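You operate a simulated robot arm through the tools that you are given. There is no shell and no other tool. Be economical: measure what you need, move in short steps, check, and stop when the job is done.

You are at the controls of a simulated robot arm. One attempt, no reset.

## Task
Shut the door, then drop the latch, shoot the bolt and turn the key.
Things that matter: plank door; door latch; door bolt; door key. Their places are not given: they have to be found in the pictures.

It is judged by the outcome, as a careful person would: the job done as asked, and still so three seconds after it is handed in. It fails if anything else is knocked over, pushed out of place, dropped, spilled or broken.

## Robot
A 7-joint arm with a two-finger parallel gripper, fixed in place. Base frame: the origin is at the foot of the arm, x ahead of it, y to its left, z up. Units: m, degrees, N and s.
With the tool pointing down near the work surface it reaches from about 0.1 to 0.72 m from the base axis. Its first joint turns from -166.0 to 166.0 degrees. Payload 3.91 kg.
The tool frame sits at the grasp point between the pads (the TCP): z along the fingers, y along the line on which they close. The tips reach 0.03 m beyond it. Largest opening 0.11 m; finger width 0.02, thickness 0.01; the body of the gripper, 0.048 by 0.112 m, starts 0.055 m behind the TCP.
Orientation is told as [roll, pitch, yaw] about the base's x, y, z axes, in that order, counted from this pose: with the fingers straight down and closing along the base's y, the tool's x points along the base's -x, its y along +y and its z along -z.

## Interface
- The arm moves only by the tool apply_moves. Its argument "steps" is a list of rows, each a list of 7 numbers: the turn, a rotation vector about the tool's x, y, z in units of 90 degrees (1.0 is 90 degrees), then the shift along the tool's x, y, z in units of 250 mm (1.0 is 250 mm), then the opening, from 0 (shut) to 1 (fully open). In form: [[ax, ay, az, x, y, z, grip], ...]. A call has 1 to 12 rows; each row is the pose to reach, as a shift and turn from the pose commanded when the call began, along the tool's axes at that moment. A call with a number of a shift or a turn outside -1 to 1 is refused whole. Each row takes 0.2 s and may step no farther than 0.05 m and 8.6 degrees from the row before; otherwise, or with a gripper value out of range, the whole call is refused. Where a pose cannot be reached the arm comes as near as it can. A force on the tool above 40 N (or 10 N above the force at the start of the call, whichever is more), or a blocked arm, ends the call early, and 0.2 s more pass. Each finger travels about 0.153 m/s and halts on what it meets, pressing with about 28 N; the grip force reading is that of the motor and also rises with nothing between the fingers. The clock runs only during rows and for 0.2 s after the last one: add rows that repeat a pose to give the fingers time. It gives the time, the measured TCP pose, the force on the tool (base axes), the opening and the grip force at its end, in the units of the frame above (readings bear some noise), and new pictures: "pictures" is both (left out), scene, wrist or none.
- Cameras (640 x 400 px; columns grow to the right, rows downward): "scene" is fixed at [0.046, 0.4967, 1.6045]; the picture's right is [-0.46, -0.89, 0.00], its down [-0.55, 0.28, -0.79] and it looks along [0.70, -0.36, -0.61] (base axes); focal length 242 px, centre (320, 200). "wrist" rides on the gripper at [-0.036, 0, -0.057] in the tool frame; the picture's right is [0.00, -1.00, 0.00], its down [0.97, 0.00, -0.24] and it looks along [0.24, 0.00, 0.97] (tool axes); focal length 218 px, centre (320, 200).
- lift_body(by): slides the trunk up (or, below 0, down) by that many m; the arm rides with it, the base frame stays. It gives what a move gives, with no picture.
- point_at(camera, pixels): for up to 12 pixels [column, row] of the newest picture of that camera ("zoom" is the newest enlarged one), the place [x, y, z] in the base frame of the surface seen there, good to about 0.003 m, but the place of the scene camera against the robot may be out by one fixed shift of up to 0.012 m in any direction. No time passes.
- zoom(camera, box): a new picture of the part [left, top, right, bottom] of that camera's present view, enlarged. No time passes.
- close_job(): hands the job in; it is judged then, once.

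Work in short steps. Measure before you move; look again where a grasp or a placing could have gone wrong, and mend it. You have 80 turns and 120 pictures in all, those below and enlarged ones among them. Open the gripper and draw the arm clear of the work before you hand the job in, unless the task says otherwise; then end with one line.

The tools are called after "Call:" by a JSON object that holds its "fn" and its "kwargs". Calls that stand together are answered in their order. apply_moves: Moves the arm, as the interface text tells. Its arguments: {"type":"object","properties":{"steps":{"type":"array"},"pictures":{"type":"string","enum":["both","scene","wrist","none"]}},"required":["steps"]} The other tools are called the same way: lift_body (by) slides the trunk up or down; point_at (camera, pixels) gives the place of the surface under pixels of a picture; zoom (camera, box) takes an enlarged picture of a part of a camera's view; close_job () hands the job in.

At the start:

```text
clock: 0.0
eef_pos: [0.3622, 0.1954, 1.4254]
ee_rot: [-0.1, 0.0, 0.0]
wrist_force: [0.2, -0.3, -0.4]
opening: 0.1101
grasp_force: 0.0
trunk travel left (down, up): [-0.525, 0.085]
```

scene: 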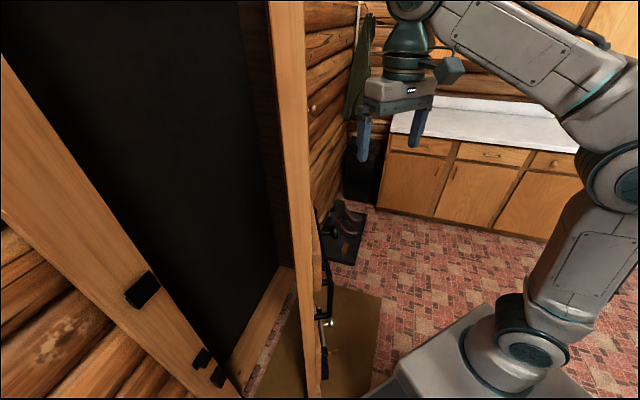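
wrist: 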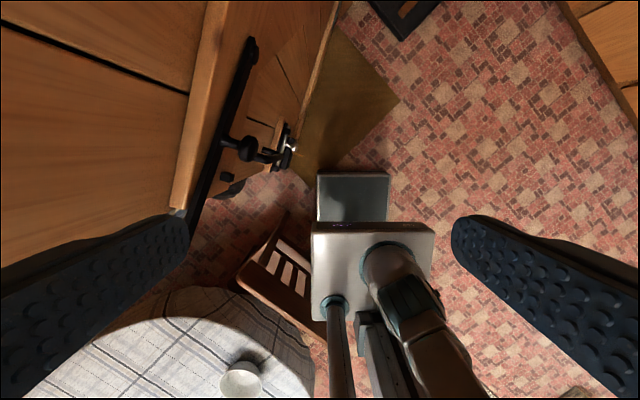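

The scene shows the door nearly edge-on around column 300, with keepers on the frame at left (140,290), (203,358), (217,377); the wrist view shows hardware on the door face. I enlarge both and measure.

Call:
{"fn": "zoom", "kwargs": {"camera": "scene", "box": [80, 200, 400, 400]}}

Call:
{"fn": "zoom", "kwargs": {"camera": "wrist", "box": [120, 0, 440, 220]}}

Call:
{"fn": "point_at", "kwargs": {"camera": "scene", "pixels": [[140, 290], [203, 358], [217, 377], [60, 130], [170, 330], [255, 330], [295, 200], [280, 100], [328, 325], [323, 360], [318, 270], [330, 230]]}}

Call:
{"fn": "point_at", "kwargs": {"camera": "wrist", "pixels": [[250, 45], [235, 110], [225, 145], [248, 150], [268, 155], [288, 145], [292, 160], [227, 177], [190, 210], [200, 60], [100, 100], [330, 30]]}}

```text
2.00 times, centred on (240, 300) of scene
```

zoom: 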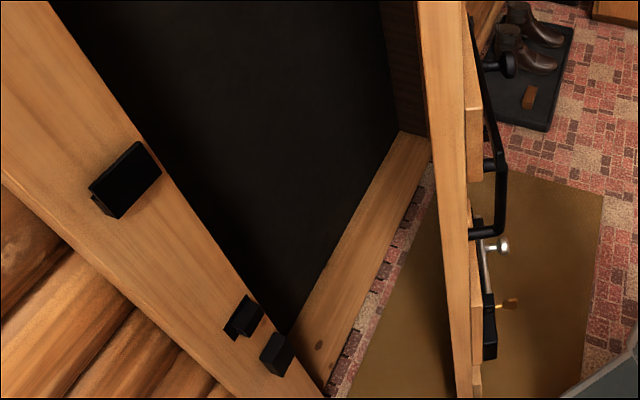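

```text
1.82 times, centred on (280, 110) of wrist
```

zoom: 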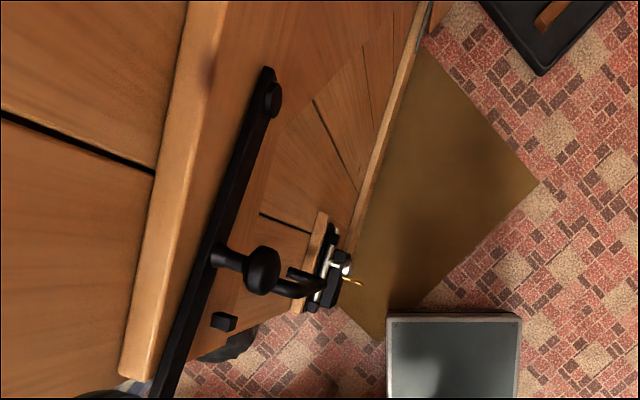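

```text
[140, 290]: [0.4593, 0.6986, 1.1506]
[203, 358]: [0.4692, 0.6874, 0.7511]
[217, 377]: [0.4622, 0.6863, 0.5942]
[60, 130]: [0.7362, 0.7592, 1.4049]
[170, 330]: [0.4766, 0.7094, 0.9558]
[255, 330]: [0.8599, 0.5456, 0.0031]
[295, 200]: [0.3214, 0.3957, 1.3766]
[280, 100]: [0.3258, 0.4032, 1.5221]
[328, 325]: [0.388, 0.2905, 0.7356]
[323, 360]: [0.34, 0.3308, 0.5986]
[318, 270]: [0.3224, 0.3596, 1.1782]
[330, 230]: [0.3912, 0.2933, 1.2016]
```

```text
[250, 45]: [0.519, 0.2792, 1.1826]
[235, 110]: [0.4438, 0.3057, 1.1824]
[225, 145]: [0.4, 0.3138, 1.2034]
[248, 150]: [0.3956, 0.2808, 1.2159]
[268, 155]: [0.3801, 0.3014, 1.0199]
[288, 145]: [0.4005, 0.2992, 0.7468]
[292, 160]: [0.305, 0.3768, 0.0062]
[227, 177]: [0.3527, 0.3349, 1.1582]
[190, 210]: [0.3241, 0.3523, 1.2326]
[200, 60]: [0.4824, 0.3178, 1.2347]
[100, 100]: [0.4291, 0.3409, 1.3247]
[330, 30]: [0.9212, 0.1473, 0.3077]
```

The door stands open with its free edge near (0.32,0.38), latch bar with knob at z≈1.2, bolt at z≈0.74 and key at z≈0.6. I measure frame, hinge and hardware more finely.

Call:
{"fn": "point_at", "kwargs": {"camera": "scene", "pixels": [[20, 100], [100, 220], [180, 325], [225, 385], [270, 120], [285, 270], [335, 110], [340, 60], [310, 395], [290, 390], [120, 320], [245, 375]]}}

Call:
{"fn": "zoom", "kwargs": {"camera": "scene", "box": [290, 190, 370, 240]}}

Call:
{"fn": "zoom", "kwargs": {"camera": "scene", "box": [290, 300, 370, 400]}}

Call:
{"fn": "zoom", "kwargs": {"camera": "scene", "box": [110, 260, 270, 400]}}

```text
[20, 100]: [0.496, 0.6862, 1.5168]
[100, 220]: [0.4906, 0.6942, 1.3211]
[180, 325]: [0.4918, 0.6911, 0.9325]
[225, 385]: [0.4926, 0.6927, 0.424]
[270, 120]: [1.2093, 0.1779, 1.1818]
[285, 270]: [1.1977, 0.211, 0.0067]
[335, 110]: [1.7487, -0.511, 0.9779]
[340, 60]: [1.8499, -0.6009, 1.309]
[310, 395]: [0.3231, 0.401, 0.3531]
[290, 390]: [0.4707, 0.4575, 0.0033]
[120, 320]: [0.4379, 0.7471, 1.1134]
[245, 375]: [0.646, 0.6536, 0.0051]
```

```text
8.00 times, centred on (330, 215) of scene
```

zoom: 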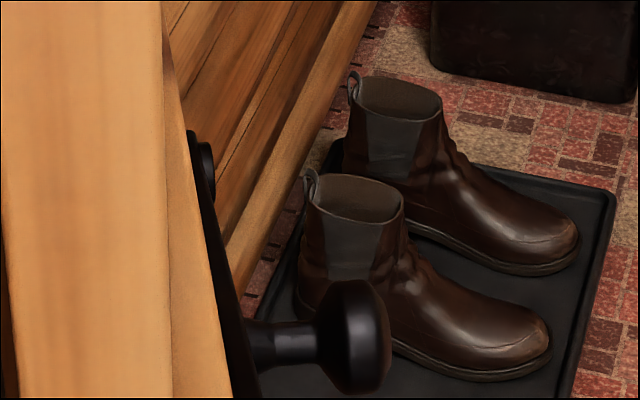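

```text
4.00 times, centred on (330, 350) of scene
```

zoom: 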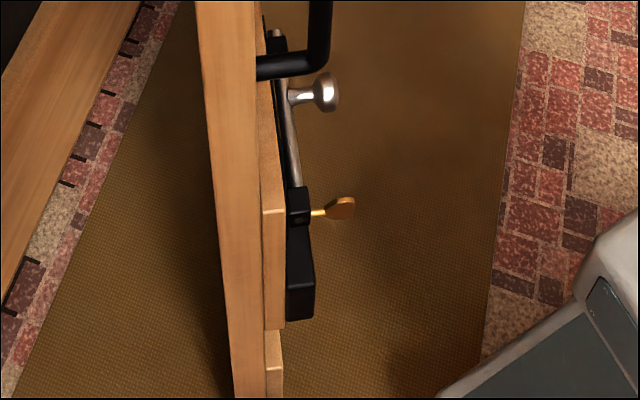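

```text
2.86 times, centred on (190, 330) of scene
```

zoom: 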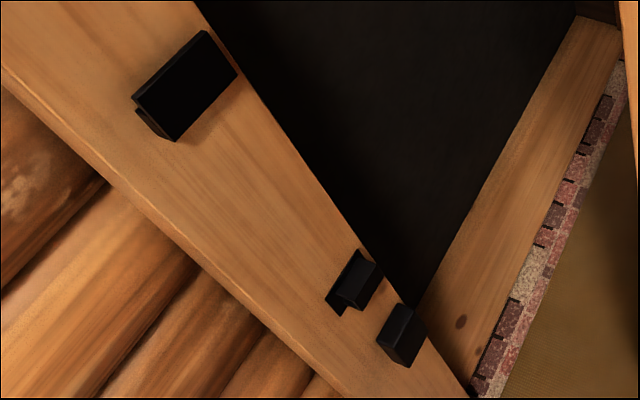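

The wall runs about 45° (x+y≈1.18), the hinge is near (1.12,0.06), and the door must swing about 25°. I pitch the tool to horizontal with the fingers shut, moving a little away from the door.

Call:
{"fn": "apply_moves", "kwargs": {"steps": [[0, -0.09, 0, 0, -0.04, 0, 0], [0, -0.18, 0, 0, -0.08, 0, 0], [0, -0.27, 0, 0, -0.12, 0, 0], [0, -0.36, 0, 0, -0.16, 0, 0], [0, -0.45, 0, 0, -0.2, 0, 0], [0, -0.54, 0, 0, -0.2, 0, 0], [0, -0.63, 0, 0, -0.2, 0, 0], [0, -0.72, 0, 0, -0.2, 0, 0], [0, -0.81, 0, 0, -0.2, 0, 0], [0, -0.9, 0, 0, -0.2, 0, 0], [0, -0.99, 0, 0, -0.2, 0, 0], [0, -1, 0, 0, -0.2, 0, 0]]}}

```text
clock: 2.3
eef_pos: [0.4204, 0.1381, 1.3685]
ee_rot: [6.9, -74.1, -6.0]
wrist_force: [-0.1, -0.1, 0.3]
opening: 0.0
grasp_force: 28.3
trunk travel left (down, up): [-0.525, 0.085]
stopped in row 11: the arm was blocked; the commanded pose is now the measured one
```

scene: 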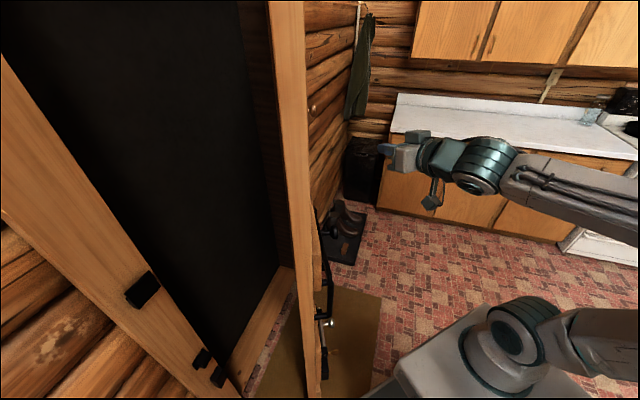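
wrist: 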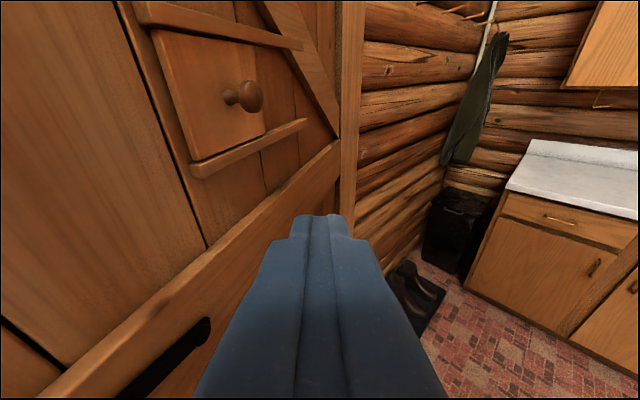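

The arm folded up against a limit; extending forward helps. I yaw to face the wall normal (45°) and level the tool at about (0.48,0.16,1.35).

Call:
{"fn": "apply_moves", "kwargs": {"steps": [[0, 0, 0, 0, 0, 0.15, 0], [-0.081, -0.026, -0.015, 0.001, 0.014, 0.17, 0], [-0.162, -0.053, -0.03, 0.003, 0.028, 0.185, 0], [-0.243, -0.079, -0.044, 0.004, 0.042, 0.2, 0], [-0.325, -0.105, -0.059, 0.005, 0.055, 0.22, 0], [-0.406, -0.132, -0.073, 0.007, 0.07, 0.235, 0], [-0.487, -0.158, -0.088, 0.008, 0.083, 0.252, 0]]}}

```text
clock: 3.9
eef_pos: [0.4784, 0.1621, 1.353]
ee_rot: [-112.6, -89.7, 157.7]
wrist_force: [0.8, -0.1, -1.4]
opening: 0.0
grasp_force: 28.1
trunk travel left (down, up): [-0.525, 0.085]
```

scene: 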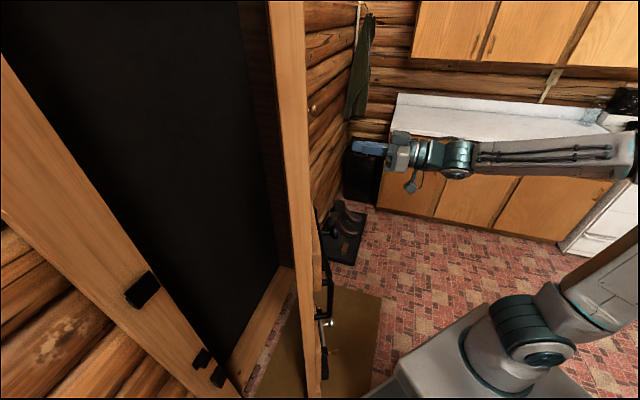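
wrist: 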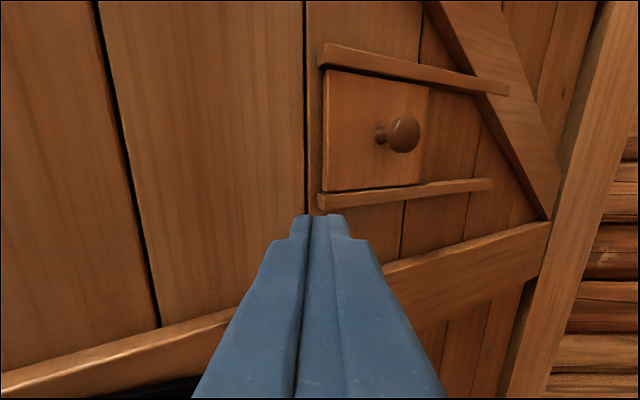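

Tool is level at 45° yaw. I measure the door face ahead of the fingertips and the rail just below, near (290,230), (280,300), (420,270).

Call:
{"fn": "point_at", "kwargs": {"camera": "wrist", "pixels": [[285, 210], [240, 230], [180, 330], [430, 250], [380, 150], [430, 190], [60, 150], [20, 372], [200, 100], [340, 205]]}}

```text
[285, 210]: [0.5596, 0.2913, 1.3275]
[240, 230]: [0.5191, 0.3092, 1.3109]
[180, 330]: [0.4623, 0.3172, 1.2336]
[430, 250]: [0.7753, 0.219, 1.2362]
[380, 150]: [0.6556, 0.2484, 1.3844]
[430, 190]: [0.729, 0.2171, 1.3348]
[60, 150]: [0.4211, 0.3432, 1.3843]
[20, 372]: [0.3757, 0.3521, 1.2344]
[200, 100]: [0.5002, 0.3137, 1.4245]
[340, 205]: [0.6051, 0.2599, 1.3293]
```

I shift 0.08 m to the left (tool y) to a clear plank away from the slider, and approach the face.

Call:
{"fn": "apply_moves", "kwargs": {"steps": [[0, 0, 0, 0, 0.12, 0.05, 0], [0, 0, 0, 0, 0.24, 0.1, 0], [0, 0, 0, 0, 0.32, 0.2, 0], [0, 0, 0, 0, 0.32, 0.28, 0], [0, 0, 0, 0, 0.32, 0.34, 0], [0, 0, 0, 0, 0.32, 0.4, 0], [0, 0, 0, 0, 0.33, 0.46, 0], [0, 0, 0, 0, 0.35, 0.52, 0]]}}

```text
clock: 5.7
eef_pos: [0.5083, 0.3147, 1.3528]
ee_rot: [-114.1, -89.7, 159.1]
wrist_force: [-0.1, 0.6, 0.6]
opening: 0.0
grasp_force: 28.1
trunk travel left (down, up): [-0.525, 0.085]
```

scene: 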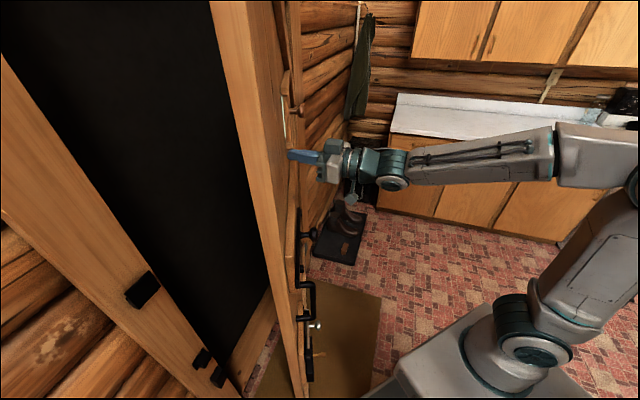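
wrist: 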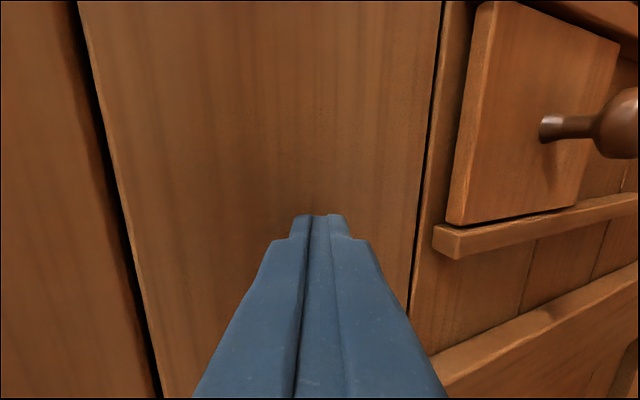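

The door is swinging freely in contact. I keep pushing along the arc.

Call:
{"fn": "apply_moves", "kwargs": {"steps": [[0, 0, 0, 0, 0.015, 0.08, 0], [0, 0, 0, 0, 0.03, 0.16, 0], [0, 0, 0, 0, 0.045, 0.24, 0], [0, 0, 0, 0, 0.06, 0.32, 0], [0, 0, 0, 0, 0.075, 0.4, 0], [0, 0, 0, 0, 0.09, 0.48, 0], [0, 0, 0, 0, 0.1, 0.54, 0], [0, 0, 0, 0, 0.11, 0.6, 0]]}}

```text
clock: 7.5
eef_pos: [0.5956, 0.4413, 1.3538]
ee_rot: [-119.0, -89.7, 164.1]
wrist_force: [0.7, 0.0, -0.4]
opening: 0.0
grasp_force: 28.1
trunk travel left (down, up): [-0.525, 0.085]
```

scene: 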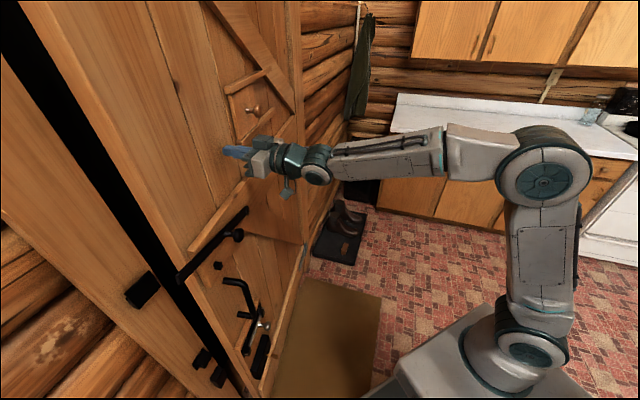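
wrist: 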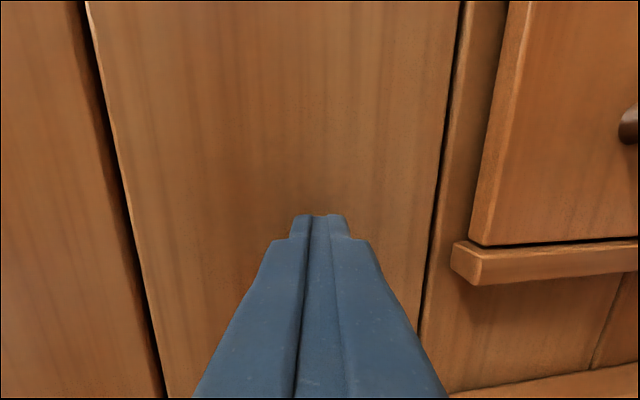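

The door is mostly shut. Before the last stretch I check the latch bar's end height at about (180,277) against the catch top at (140,285).

Call:
{"fn": "zoom", "kwargs": {"camera": "scene", "box": [110, 190, 270, 400]}}

Call:
{"fn": "point_at", "kwargs": {"camera": "scene", "pixels": [[180, 277], [190, 268], [240, 212], [238, 235], [218, 265], [137, 282], [150, 280], [132, 297], [145, 303], [260, 326], [262, 345], [150, 250]]}}

```text
1.90 times, centred on (190, 295) of scene
```

zoom: 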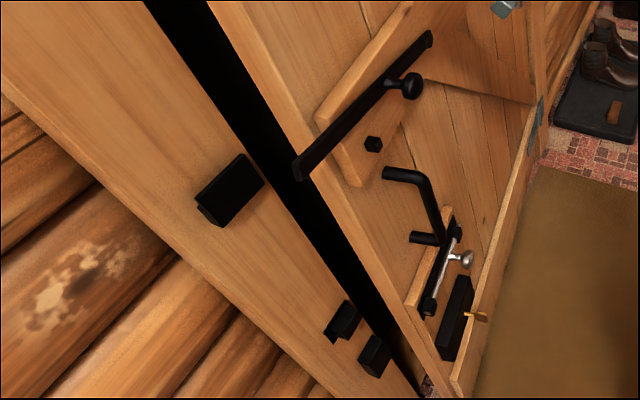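

```text
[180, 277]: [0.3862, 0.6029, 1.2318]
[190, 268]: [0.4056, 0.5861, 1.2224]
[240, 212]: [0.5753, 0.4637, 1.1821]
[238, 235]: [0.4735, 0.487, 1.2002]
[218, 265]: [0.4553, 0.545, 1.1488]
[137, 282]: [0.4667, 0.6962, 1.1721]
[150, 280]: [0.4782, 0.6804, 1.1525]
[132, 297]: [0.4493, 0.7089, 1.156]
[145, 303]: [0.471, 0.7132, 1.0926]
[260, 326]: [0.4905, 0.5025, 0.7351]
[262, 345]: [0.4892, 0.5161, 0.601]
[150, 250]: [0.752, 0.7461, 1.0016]
```

Bar end (z≈1.23) clears the catch top (≈1.17). I push the rest of the way, slowly, until it seats.

Call:
{"fn": "apply_moves", "kwargs": {"steps": [[0, 0, 0, 0, 0.01, 0.06, 0], [0, 0, 0, 0, 0.02, 0.12, 0], [0, 0, 0, 0, 0.025, 0.18, 0], [0, 0, 0, 0, 0.03, 0.23, 0], [0, 0, 0, 0, 0.03, 0.28, 0], [0, 0, 0, 0, 0.03, 0.32, 0], [0, 0, 0, 0, 0.03, 0.36, 0], [0, 0, 0, 0, 0.03, 0.4, 0], [0, 0, 0, 0, 0.03, 0.44, 0], [0, 0, 0, 0, 0.03, 0.48, 0]]}}

```text
clock: 9.6
eef_pos: [0.6606, 0.5169, 1.3544]
ee_rot: [-45.7, -89.7, 90.5]
wrist_force: [-31.6, -27.5, -7.3]
opening: 0.0
grasp_force: 28.1
trunk travel left (down, up): [-0.525, 0.085]
stopped in row 10: the force on the tool passed its limit (the readings are from after the stop); the commanded pose is now the measured one
```

scene: 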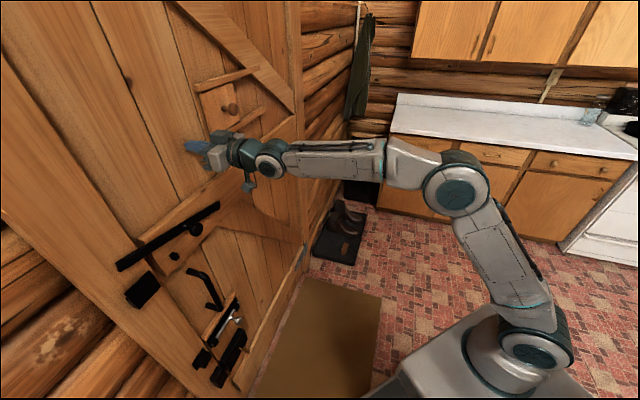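
wrist: 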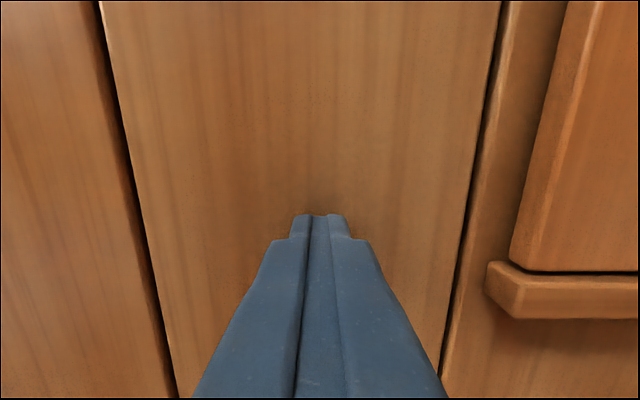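

The door seats (force limit hit at 42 N). I look at the hardware in the closed state.

Call:
{"fn": "zoom", "kwargs": {"camera": "scene", "box": [90, 180, 290, 400]}}

Call:
{"fn": "point_at", "kwargs": {"camera": "scene", "pixels": [[120, 265], [125, 258], [150, 246], [217, 206], [194, 229], [174, 256], [137, 282], [150, 275], [237, 320], [232, 315], [243, 349], [200, 358]]}}

```text
1.82 times, centred on (190, 290) of scene
```

zoom: 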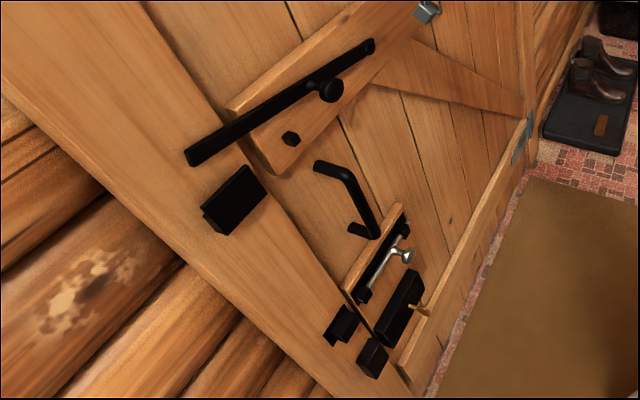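

```text
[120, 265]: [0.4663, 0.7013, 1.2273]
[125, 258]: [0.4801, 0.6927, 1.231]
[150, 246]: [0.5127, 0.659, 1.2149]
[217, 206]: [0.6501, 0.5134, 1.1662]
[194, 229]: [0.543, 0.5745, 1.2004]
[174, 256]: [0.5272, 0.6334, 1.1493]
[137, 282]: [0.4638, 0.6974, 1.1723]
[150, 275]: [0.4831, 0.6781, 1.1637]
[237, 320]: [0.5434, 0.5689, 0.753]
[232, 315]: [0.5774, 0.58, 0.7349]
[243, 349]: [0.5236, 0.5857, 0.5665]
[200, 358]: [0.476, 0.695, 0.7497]
```

Latch knob head is near (0.543,0.575,1.20), and the stop stud is at z≈1.15. I back off, move to just above the knob, and look with the wrist camera.

Call:
{"fn": "apply_moves", "kwargs": {"steps": [[0, 0, 0, 0, 0, -0.12, 0], [0, 0, 0, 0, 0, -0.24, 0], [0, 0, 0, 0, 0.15, -0.3, 0], [0, 0, 0, 0, 0.3, -0.3, 0], [0, 0, 0, 0, 0.45, -0.3, 0], [0, 0, 0, 0.08, 0.496, -0.3, 0], [0, 0, 0, 0.08, 0.496, -0.3, 0]]}}

```text
clock: 11.2
eef_pos: [0.5256, 0.5571, 1.3281]
ee_rot: [-27.7, -89.5, 72.8]
wrist_force: [0.1, 0.7, -0.5]
opening: 0.0001
grasp_force: 27.6
trunk travel left (down, up): [-0.525, 0.085]
```

scene: 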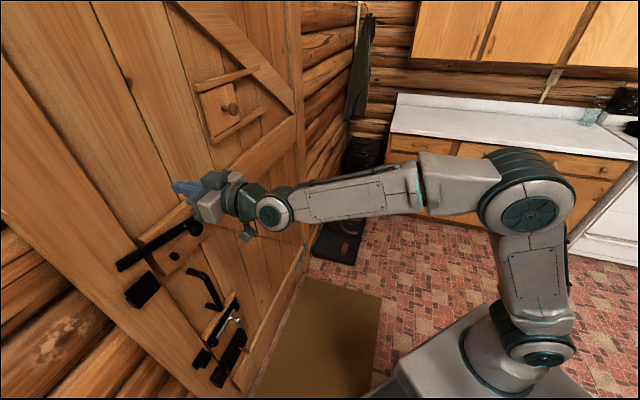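
wrist: 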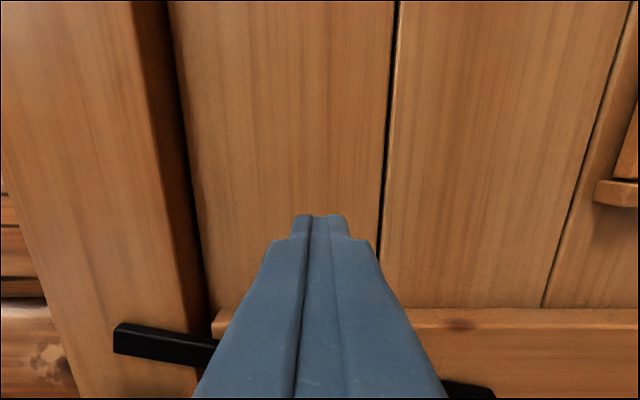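

The bar shows at (130,340) and (470,390) on both sides of the gripper. I measure it from the wrist camera to calibrate.

Call:
{"fn": "point_at", "kwargs": {"camera": "wrist", "pixels": [[125, 340], [200, 352], [470, 393], [430, 318], [205, 200], [290, 200], [160, 330]]}}

Call:
{"fn": "point_at", "kwargs": {"camera": "scene", "pixels": [[120, 265], [125, 258], [150, 250], [194, 227], [180, 187], [137, 282], [195, 235]]}}

```text
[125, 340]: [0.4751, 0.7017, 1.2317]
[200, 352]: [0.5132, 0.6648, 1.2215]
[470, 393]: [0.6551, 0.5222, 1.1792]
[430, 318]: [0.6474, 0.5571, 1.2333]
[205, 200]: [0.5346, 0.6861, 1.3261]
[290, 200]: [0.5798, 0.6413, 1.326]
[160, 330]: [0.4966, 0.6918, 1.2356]
```

```text
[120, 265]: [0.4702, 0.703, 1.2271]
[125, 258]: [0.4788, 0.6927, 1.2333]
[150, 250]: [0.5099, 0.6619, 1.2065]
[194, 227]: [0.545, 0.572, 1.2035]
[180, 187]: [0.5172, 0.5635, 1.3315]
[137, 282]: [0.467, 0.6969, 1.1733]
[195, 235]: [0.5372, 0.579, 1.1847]
```

Wrist and scene agree within a few mm; the bar tilts about 12° up. Fingers are laterally over the knob, so I go 0.015 m forward and push down gently until resisted.

Call:
{"fn": "apply_moves", "kwargs": {"steps": [[0, 0, 0, 0.12, 0, 0.06, 0], [0, 0, 0, 0.24, 0, 0.06, 0], [0, 0, 0, 0.34, 0, 0.06, 0], [0, 0, 0, 0.4, 0, 0.06, 0], [0, 0, 0, 0.44, 0, 0.06, 0], [0, 0, 0, 0.48, 0, 0.06, 0], [0, 0, 0, 0.51, 0, 0.06, 0], [0, 0, 0, 0.54, 0, 0.06, 0]]}}

```text
clock: 13.0
eef_pos: [0.5343, 0.5657, 1.1962]
ee_rot: [-41.8, -89.7, 87.0]
wrist_force: [-0.5, 1.9, 6.2]
opening: 0.0
grasp_force: 28.3
trunk travel left (down, up): [-0.525, 0.085]
```

scene: 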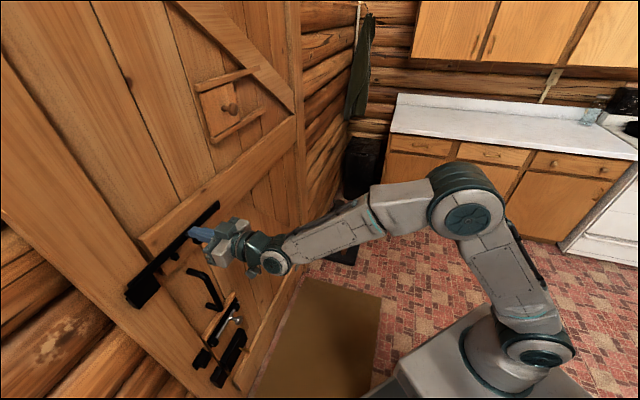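
wrist: 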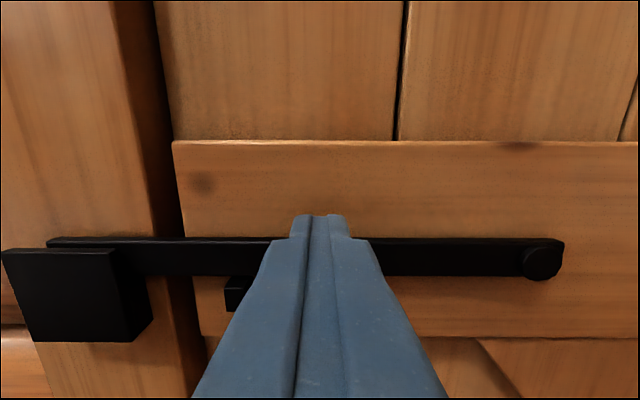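

The bar has dropped into the catch and is almost on the stop stud (235,285). I press down slightly more until it resists.

Call:
{"fn": "apply_moves", "kwargs": {"steps": [[0, 0, 0, 0.02, 0, 0, 0], [0, 0, 0, 0.04, 0, 0, 0], [0, 0, 0, 0.06, 0, 0, 0], [0, 0, 0, 0.08, 0, 0, 0]]}}

Call:
{"fn": "zoom", "kwargs": {"camera": "wrist", "box": [0, 200, 320, 400]}}

```text
clock: 13.7
eef_pos: [0.5347, 0.5678, 1.1956]
ee_rot: [-170.3, -88.8, -144.7]
wrist_force: [0.3, 2.2, 8.7]
opening: 0.0
grasp_force: 28.2
trunk travel left (down, up): [-0.525, 0.085]
stopped in row 3: the force on the tool passed its limit (the readings are from after the stop); the commanded pose is now the measured one
```

scene: 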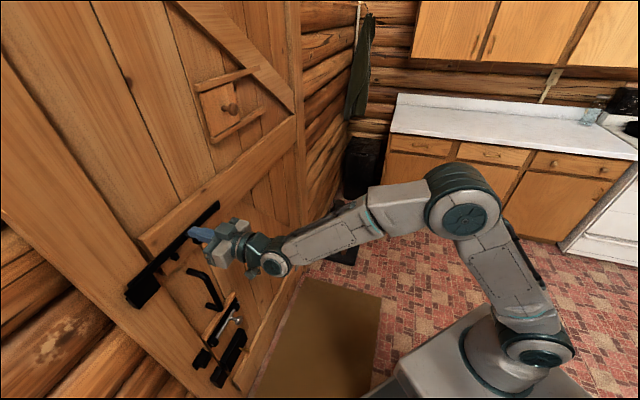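
wrist: 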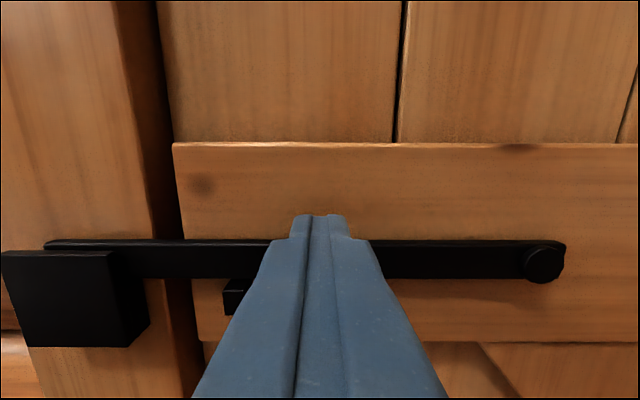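

```text
2.00 times, centred on (160, 300) of wrist
```

zoom: 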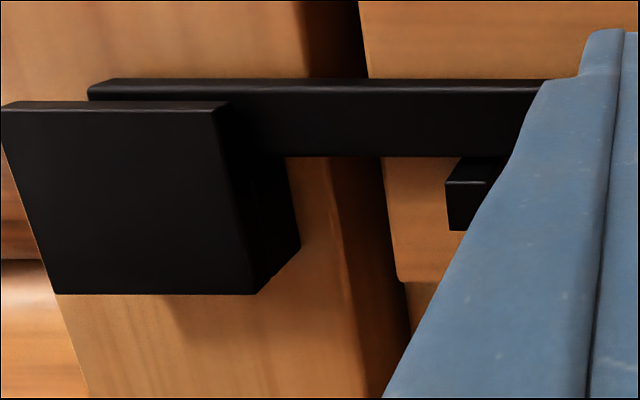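

The bar sits on the stud inside the catch: latched. I lift a touch and back straight out, then lower the trunk toward the bolt height.

Call:
{"fn": "apply_moves", "kwargs": {"steps": [[0, 0, 0, -0.06, 0, -0.02, 0], [0, 0, 0, -0.06, 0, -0.18, 0], [0, 0, 0, -0.06, 0, -0.36, 0], [0, 0, 0, -0.06, 0, -0.54, 0], [0, 0, 0, -0.06, 0, -0.66, 0]], "pictures": "none"}}

Call:
{"fn": "lift_body", "kwargs": {"by": -0.4}}

Call:
{"fn": "apply_moves", "kwargs": {"steps": [[0, 0, 0, 0, 0, 0, 0]]}}

```text
clock: 14.9
eef_pos: [0.4184, 0.4514, 1.2075]
ee_rot: [-164.4, -89.2, -150.7]
wrist_force: [-0.1, 0.1, 0.0]
opening: 0.0
grasp_force: 28.1
trunk travel left (down, up): [-0.525, 0.085]
```

```text
clock: 18.7
eef_pos: [0.4192, 0.452, 0.8065]
ee_rot: [-164.6, -89.2, -150.4]
wrist_force: [0.0, 0.9, 0.1]
opening: 0.0
grasp_force: 28.4
trunk travel left (down, up): [-0.125, 0.485]
```

```text
clock: 19.1
eef_pos: [0.4184, 0.452, 0.8062]
ee_rot: [-164.6, -89.3, -150.3]
wrist_force: [0.4, 0.0, 0.2]
opening: 0.0002
grasp_force: 28.0
trunk travel left (down, up): [-0.125, 0.485]
```

scene: 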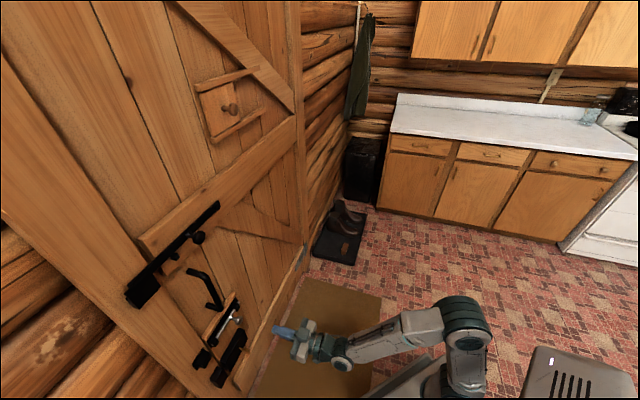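
wrist: 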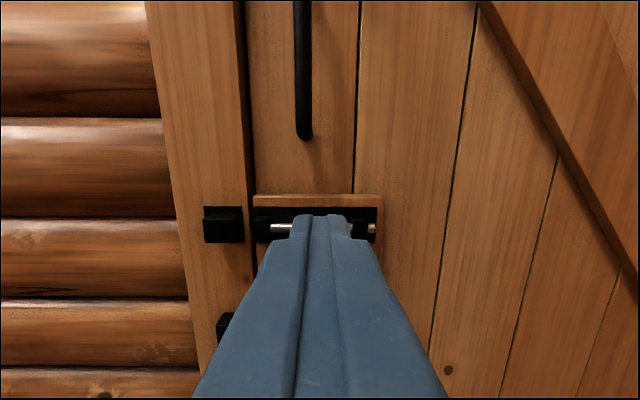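

The bolt plate is at (315,225), keeper at (222,225) and the key lock below, hidden by the gripper. I shift 0.10 m right to see the knob.

Call:
{"fn": "apply_moves", "kwargs": {"steps": [[0, 0, 0, 0, -0.15, 0, 0], [0, 0, 0, 0, -0.3, 0, 0], [0, 0, 0, 0, -0.44, 0, 0], [0, 0, 0, 0, -0.44, 0, 0]], "pictures": "wrist"}}

Call:
{"fn": "zoom", "kwargs": {"camera": "wrist", "box": [100, 150, 340, 350]}}

Call:
{"fn": "zoom", "kwargs": {"camera": "scene", "box": [180, 270, 280, 400]}}

```text
clock: 20.1
eef_pos: [0.4979, 0.3739, 0.8062]
ee_rot: [-165.1, -89.3, -149.9]
wrist_force: [-0.6, -0.7, -0.2]
opening: 0.0001
grasp_force: 27.9
trunk travel left (down, up): [-0.125, 0.485]
```

wrist: 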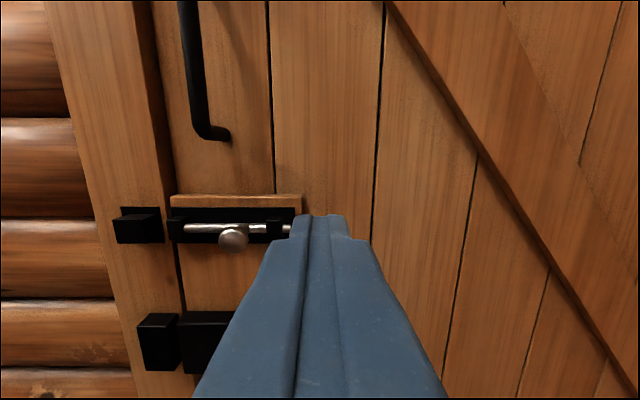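

```text
2.00 times, centred on (220, 250) of wrist
```

zoom: 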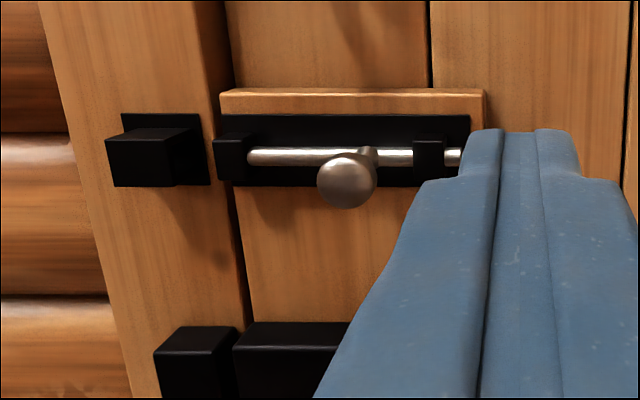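

```text
3.08 times, centred on (230, 335) of scene
```

zoom: 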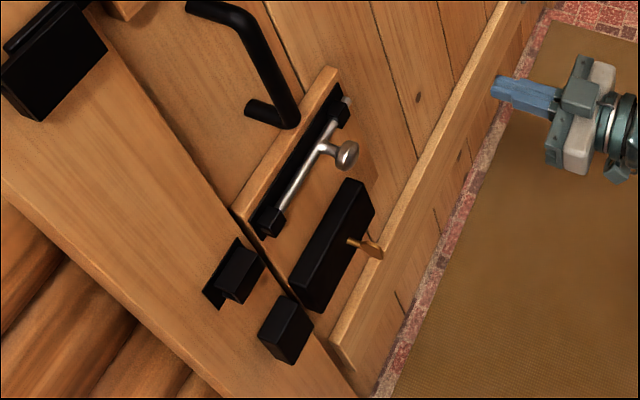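

The knob is at (233,239) wrist; its rod runs between two brackets. I measure knob, rod, brackets, keeper and key.

Call:
{"fn": "point_at", "kwargs": {"camera": "wrist", "pixels": [[233, 240], [241, 228], [260, 228], [205, 228], [180, 228], [275, 228], [288, 228], [138, 230], [165, 220], [160, 340], [205, 335], [290, 205]]}}

Call:
{"fn": "point_at", "kwargs": {"camera": "scene", "pixels": [[236, 320], [231, 318], [226, 328], [240, 307], [236, 312], [241, 351], [237, 348], [234, 336], [222, 365], [224, 373], [204, 356]]}}

```text
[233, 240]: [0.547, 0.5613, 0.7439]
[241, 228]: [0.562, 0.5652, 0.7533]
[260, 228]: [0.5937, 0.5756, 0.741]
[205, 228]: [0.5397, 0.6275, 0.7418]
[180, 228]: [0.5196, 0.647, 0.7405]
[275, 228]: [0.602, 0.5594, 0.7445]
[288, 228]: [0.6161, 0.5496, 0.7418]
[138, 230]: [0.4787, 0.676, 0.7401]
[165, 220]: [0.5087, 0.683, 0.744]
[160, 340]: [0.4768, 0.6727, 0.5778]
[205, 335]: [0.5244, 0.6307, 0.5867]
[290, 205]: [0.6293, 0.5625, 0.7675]
```

```text
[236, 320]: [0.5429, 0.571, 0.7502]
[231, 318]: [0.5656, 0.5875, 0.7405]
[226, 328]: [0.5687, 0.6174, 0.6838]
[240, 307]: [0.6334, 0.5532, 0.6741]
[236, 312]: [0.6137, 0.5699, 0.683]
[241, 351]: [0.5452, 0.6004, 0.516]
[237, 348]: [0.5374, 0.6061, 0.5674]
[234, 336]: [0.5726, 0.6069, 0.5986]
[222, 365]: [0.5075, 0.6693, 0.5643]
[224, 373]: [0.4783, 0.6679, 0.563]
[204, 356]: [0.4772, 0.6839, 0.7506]
```

Knob head is at wall-coordinate s≈0.012 and depth n≈0.785, z≈0.742. I bring the shut fingers beside it on the hinge side (s≈-0.032), tip at n≈0.808.

Call:
{"fn": "apply_moves", "kwargs": {"steps": [[0, 0, 0, 0.13, 0.11, 0.05, 0], [0, 0, 0, 0.257, 0.2, 0.15, 0], [0, 0, 0, 0.257, 0.215, 0.3, 0], [0, 0, 0, 0.257, 0.215, 0.44, 0], [0, 0, 0, 0.257, 0.215, 0.54, 0], [0, 0, 0, 0.257, 0.215, 0.64, 0], [0, 0, 0, 0.257, 0.215, 0.64, 0]]}}

Call:
{"fn": "zoom", "kwargs": {"camera": "wrist", "box": [160, 130, 480, 330]}}

```text
clock: 21.7
eef_pos: [0.5719, 0.5259, 0.744]
ee_rot: [-162.5, -89.2, -152.5]
wrist_force: [0.1, -0.1, -0.1]
opening: 0.0
grasp_force: 28.6
trunk travel left (down, up): [-0.125, 0.485]
```

scene: 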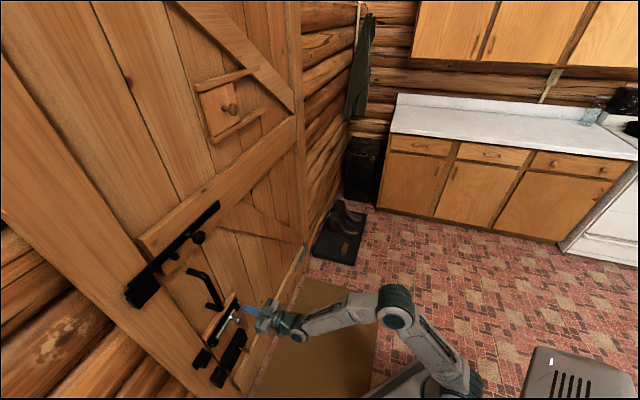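
wrist: 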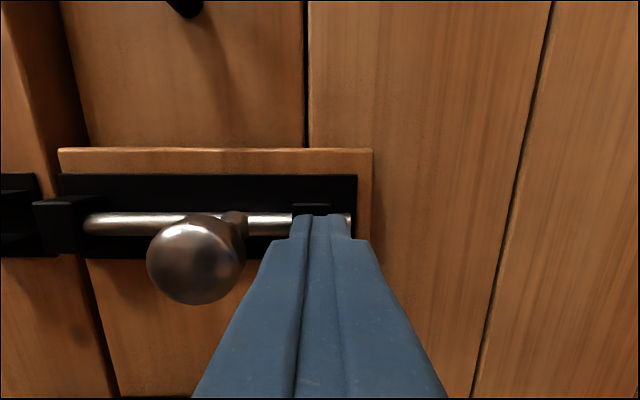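

```text
2.00 times, centred on (320, 230) of wrist
```

zoom: 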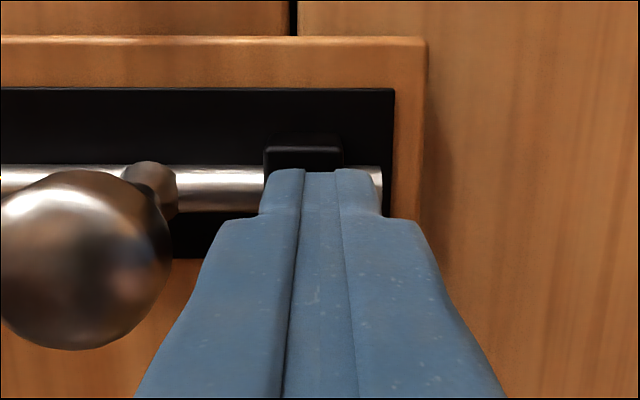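

Fingers are level with the knob, just right of it. I push left (tool y) in small steps until it stops.

Call:
{"fn": "apply_moves", "kwargs": {"steps": [[0, 0, 0, 0, 0.04, 0, 0], [0, 0, 0, 0, 0.08, 0, 0], [0, 0, 0, 0, 0.12, 0, 0], [0, 0, 0, 0, 0.16, 0, 0], [0, 0, 0, 0, 0.2, 0, 0], [0, 0, 0, 0, 0.24, 0, 0], [0, 0, 0, 0, 0.28, 0, 0], [0, 0, 0, 0, 0.31, 0, 0], [0, 0, 0, 0, 0.34, 0, 0], [0, 0, 0, 0, 0.37, 0, 0], [0, 0, 0, 0, 0.4, 0, 0]]}}

```text
clock: 23.7
eef_pos: [0.5276, 0.5724, 0.745]
ee_rot: [-167.9, -89.2, -148.8]
wrist_force: [16.8, -31.6, 0.1]
opening: 0.0
grasp_force: 28.2
trunk travel left (down, up): [-0.125, 0.485]
stopped in row 9: the force on the tool passed its limit (the readings are from after the stop); the commanded pose is now the measured one
```

scene: 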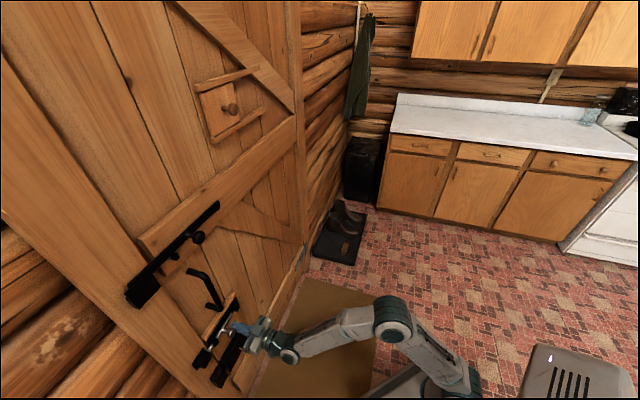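
wrist: 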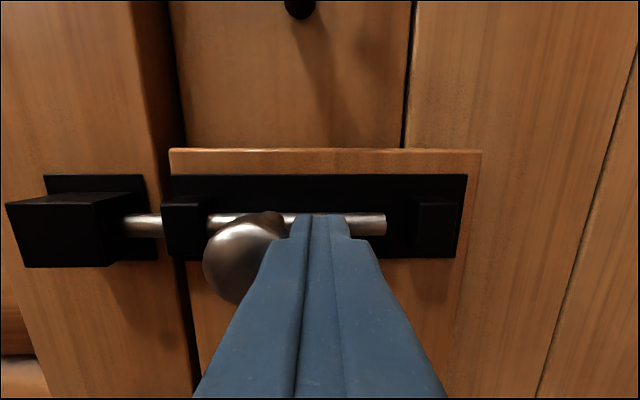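

The bolt is in its keeper and at its stop (force limit). I ease off to the right, back out, and lower to look at the key.

Call:
{"fn": "apply_moves", "kwargs": {"steps": [[0, 0, 0, 0, -0.05, 0, 0], [0, 0, 0, 0, -0.05, -0.15, 0], [0, 0, 0, 0, -0.05, -0.32, 0], [0, 0, 0, 0, -0.05, -0.49, 0], [0, 0, 0, 0, -0.05, -0.64, 0], [0, 0, 0, 0.1, -0.05, -0.7, 0], [0, 0, 0, 0.2, -0.05, -0.7, 0.5], [0, 0, 0, 0.2, -0.05, -0.7, 0.8], [0, 0, 0, 0.2, -0.05, -0.7, 0.8]]}}

Call:
{"fn": "zoom", "kwargs": {"camera": "scene", "box": [180, 270, 280, 400]}}

Call:
{"fn": "zoom", "kwargs": {"camera": "wrist", "box": [200, 150, 440, 350]}}

```text
clock: 25.7
eef_pos: [0.4025, 0.4485, 0.6911]
ee_rot: [-160.3, -89.3, -155.3]
wrist_force: [-0.3, 1.0, -1.0]
opening: 0.0881
grasp_force: 0.0
trunk travel left (down, up): [-0.125, 0.485]
```

scene: 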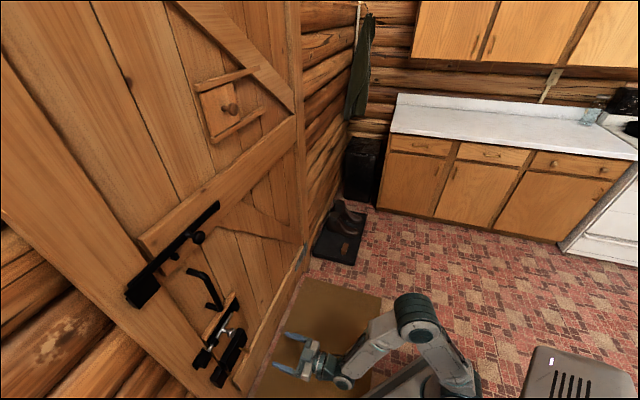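
wrist: 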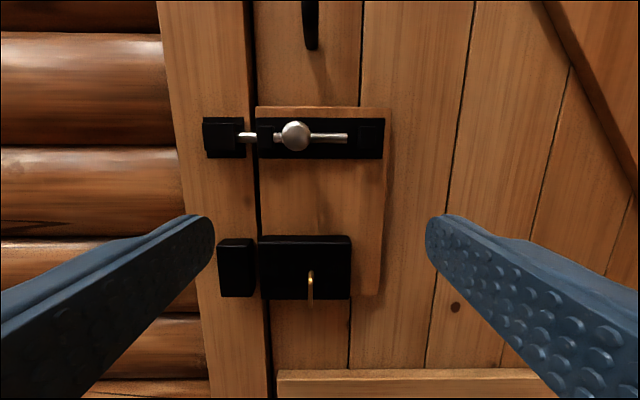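

```text
3.08 times, centred on (230, 335) of scene
```

zoom: 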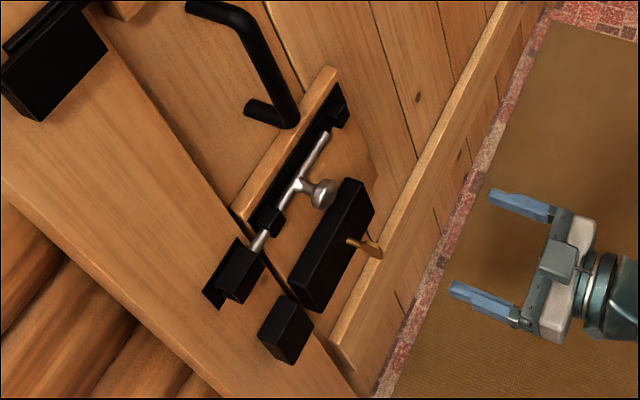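

```text
2.00 times, centred on (320, 250) of wrist
```

zoom: 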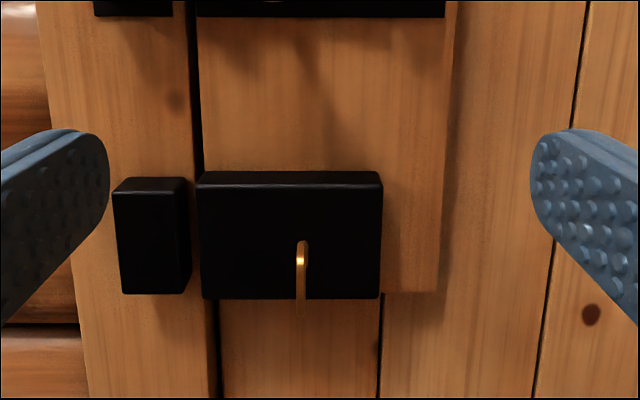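

Bolt is in its keeper. The key is a thin vertical blade at wrist (310,285). I enlarge and measure it.

Call:
{"fn": "zoom", "kwargs": {"camera": "wrist", "box": [280, 250, 344, 310]}}

Call:
{"fn": "zoom", "kwargs": {"camera": "scene", "box": [220, 330, 260, 365]}}

Call:
{"fn": "point_at", "kwargs": {"camera": "wrist", "pixels": [[310, 273], [310, 280], [310, 288], [310, 295], [310, 303], [330, 260], [265, 285], [345, 285]]}}

Call:
{"fn": "point_at", "kwargs": {"camera": "zoom", "pixels": [[320, 200]]}}

```text
6.67 times, centred on (312, 280) of wrist
```

zoom: 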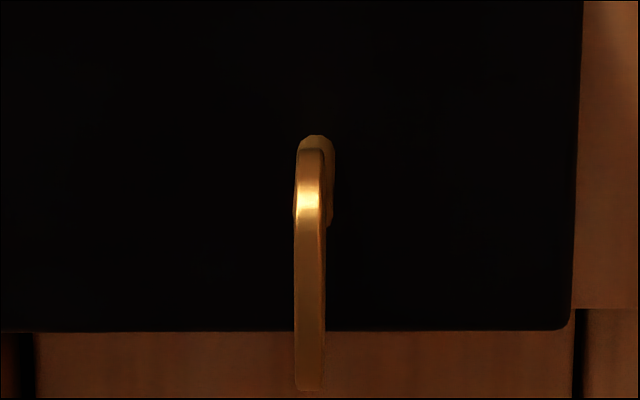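

```text
11.43 times, centred on (240, 348) of scene
```

zoom: 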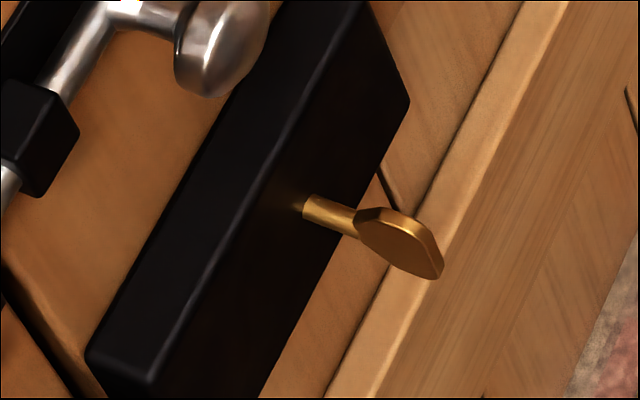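

```text
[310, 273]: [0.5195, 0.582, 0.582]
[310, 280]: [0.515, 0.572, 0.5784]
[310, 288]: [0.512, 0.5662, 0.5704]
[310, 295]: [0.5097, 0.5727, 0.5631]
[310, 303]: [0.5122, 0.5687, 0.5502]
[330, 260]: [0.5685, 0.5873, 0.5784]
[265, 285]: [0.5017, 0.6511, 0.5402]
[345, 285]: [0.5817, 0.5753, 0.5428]
```

```text
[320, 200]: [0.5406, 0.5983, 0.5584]
```

I measure the shaft and bow more finely in the scene enlargement: shaft (305,205)-(350,220), bow corners (385,210), (440,275), (365,235).

Call:
{"fn": "point_at", "kwargs": {"camera": "zoom", "pixels": [[312, 210], [330, 215], [345, 222], [370, 212], [400, 212], [370, 240], [400, 262], [435, 272], [432, 250], [400, 240], [270, 260], [200, 330]]}}

```text
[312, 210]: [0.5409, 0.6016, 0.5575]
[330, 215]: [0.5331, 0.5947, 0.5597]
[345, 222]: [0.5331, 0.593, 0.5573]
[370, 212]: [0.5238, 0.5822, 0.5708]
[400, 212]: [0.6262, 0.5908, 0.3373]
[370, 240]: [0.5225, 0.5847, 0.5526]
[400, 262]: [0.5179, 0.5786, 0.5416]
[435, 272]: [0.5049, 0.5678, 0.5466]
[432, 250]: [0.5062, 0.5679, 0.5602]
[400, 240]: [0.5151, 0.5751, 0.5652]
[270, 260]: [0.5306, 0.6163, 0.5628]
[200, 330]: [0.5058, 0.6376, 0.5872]
```

Key axis estimated at s≈0.044, z≈0.559, bow depth n≈0.759–0.783, lock face n≈0.817. I go down level with it, fingers part-open, and look before closing in.

Call:
{"fn": "apply_moves", "kwargs": {"steps": [[0, 0, 0, 0.18, 0.03, 0, 0.5], [-0.0067, 0, 0, 0.36, 0.053, 0, 0.5], [-0.0067, 0, 0, 0.528, 0.053, 0.1, 0.5], [-0.0067, 0, 0, 0.528, 0.053, 0.25, 0.5], [-0.0067, 0, 0, 0.528, 0.053, 0.35, 0.5], [-0.0067, 0, 0, 0.528, 0.053, 0.35, 0.5]]}}

Call:
{"fn": "zoom", "kwargs": {"camera": "wrist", "box": [240, 150, 400, 250]}}

```text
clock: 27.1
eef_pos: [0.4584, 0.5205, 0.5601]
ee_rot: [-157.6, -89.3, -157.5]
wrist_force: [0.4, 0.1, 0.3]
opening: 0.0549
grasp_force: 0.1
trunk travel left (down, up): [-0.125, 0.485]
```

scene: 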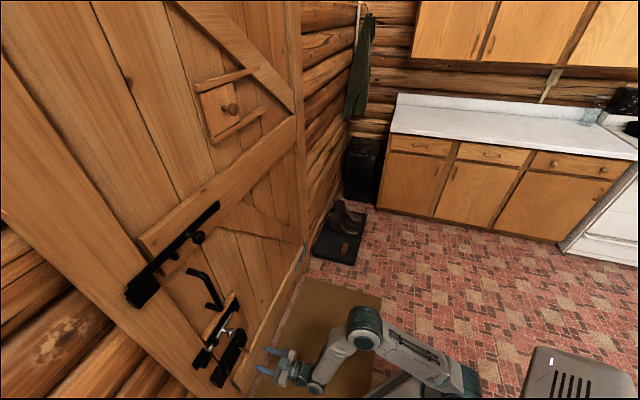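
wrist: 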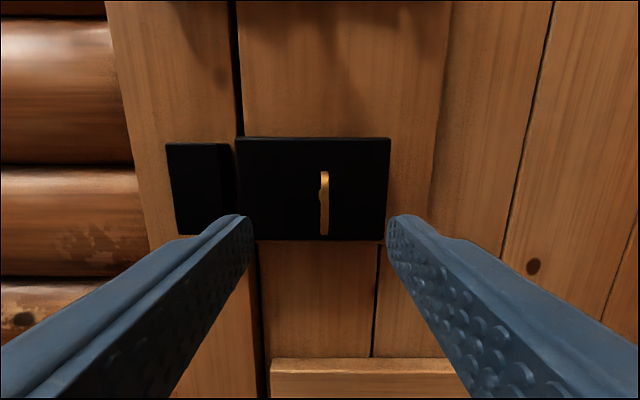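

```text
4.00 times, centred on (320, 200) of wrist
```

zoom: 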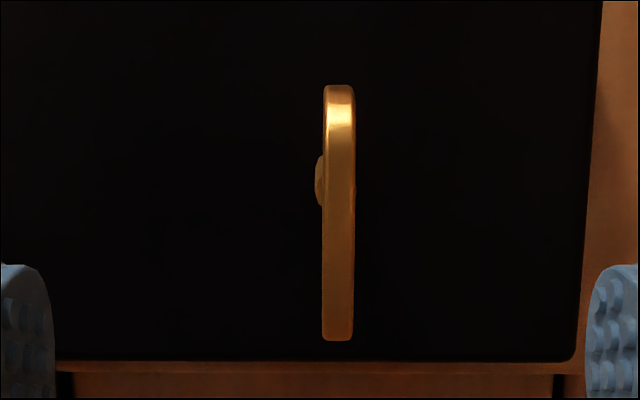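

The key blade is at column 324, about 3 mm right of centre, with its axis ≈2 mm above TCP height. I correct, advance 0.074 m and close on the bow.

Call:
{"fn": "apply_moves", "kwargs": {"steps": [[0, 0, 0, -0.008, -0.011, 0.1, 0.5], [0, 0, 0, -0.008, -0.011, 0.2, 0.4], [0, 0, 0, -0.008, -0.011, 0.296, 0.3], [0, 0, 0, -0.008, -0.011, 0.296, 0.15], [0, 0, 0, -0.008, -0.011, 0.296, 0], [0, 0, 0, -0.008, -0.011, 0.296, 0], [0, 0, 0, -0.008, -0.011, 0.296, 0]]}}

```text
clock: 28.7
eef_pos: [0.5117, 0.5708, 0.5626]
ee_rot: [-159.0, -89.1, -156.1]
wrist_force: [1.3, -1.4, 0.6]
opening: 0.0075
grasp_force: 45.2
trunk travel left (down, up): [-0.125, 0.485]
```

scene: 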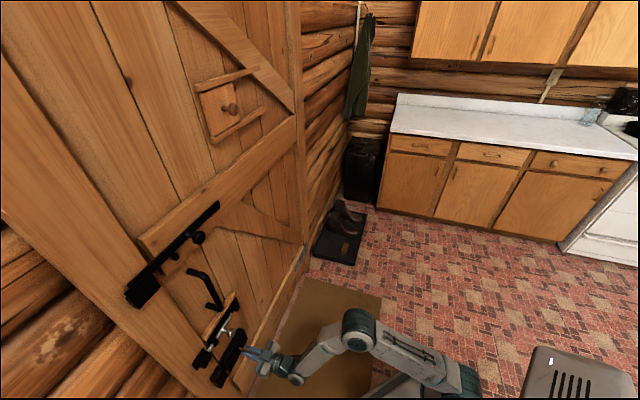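
wrist: 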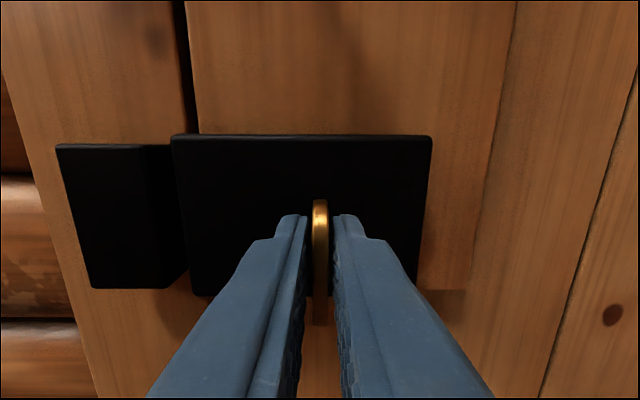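

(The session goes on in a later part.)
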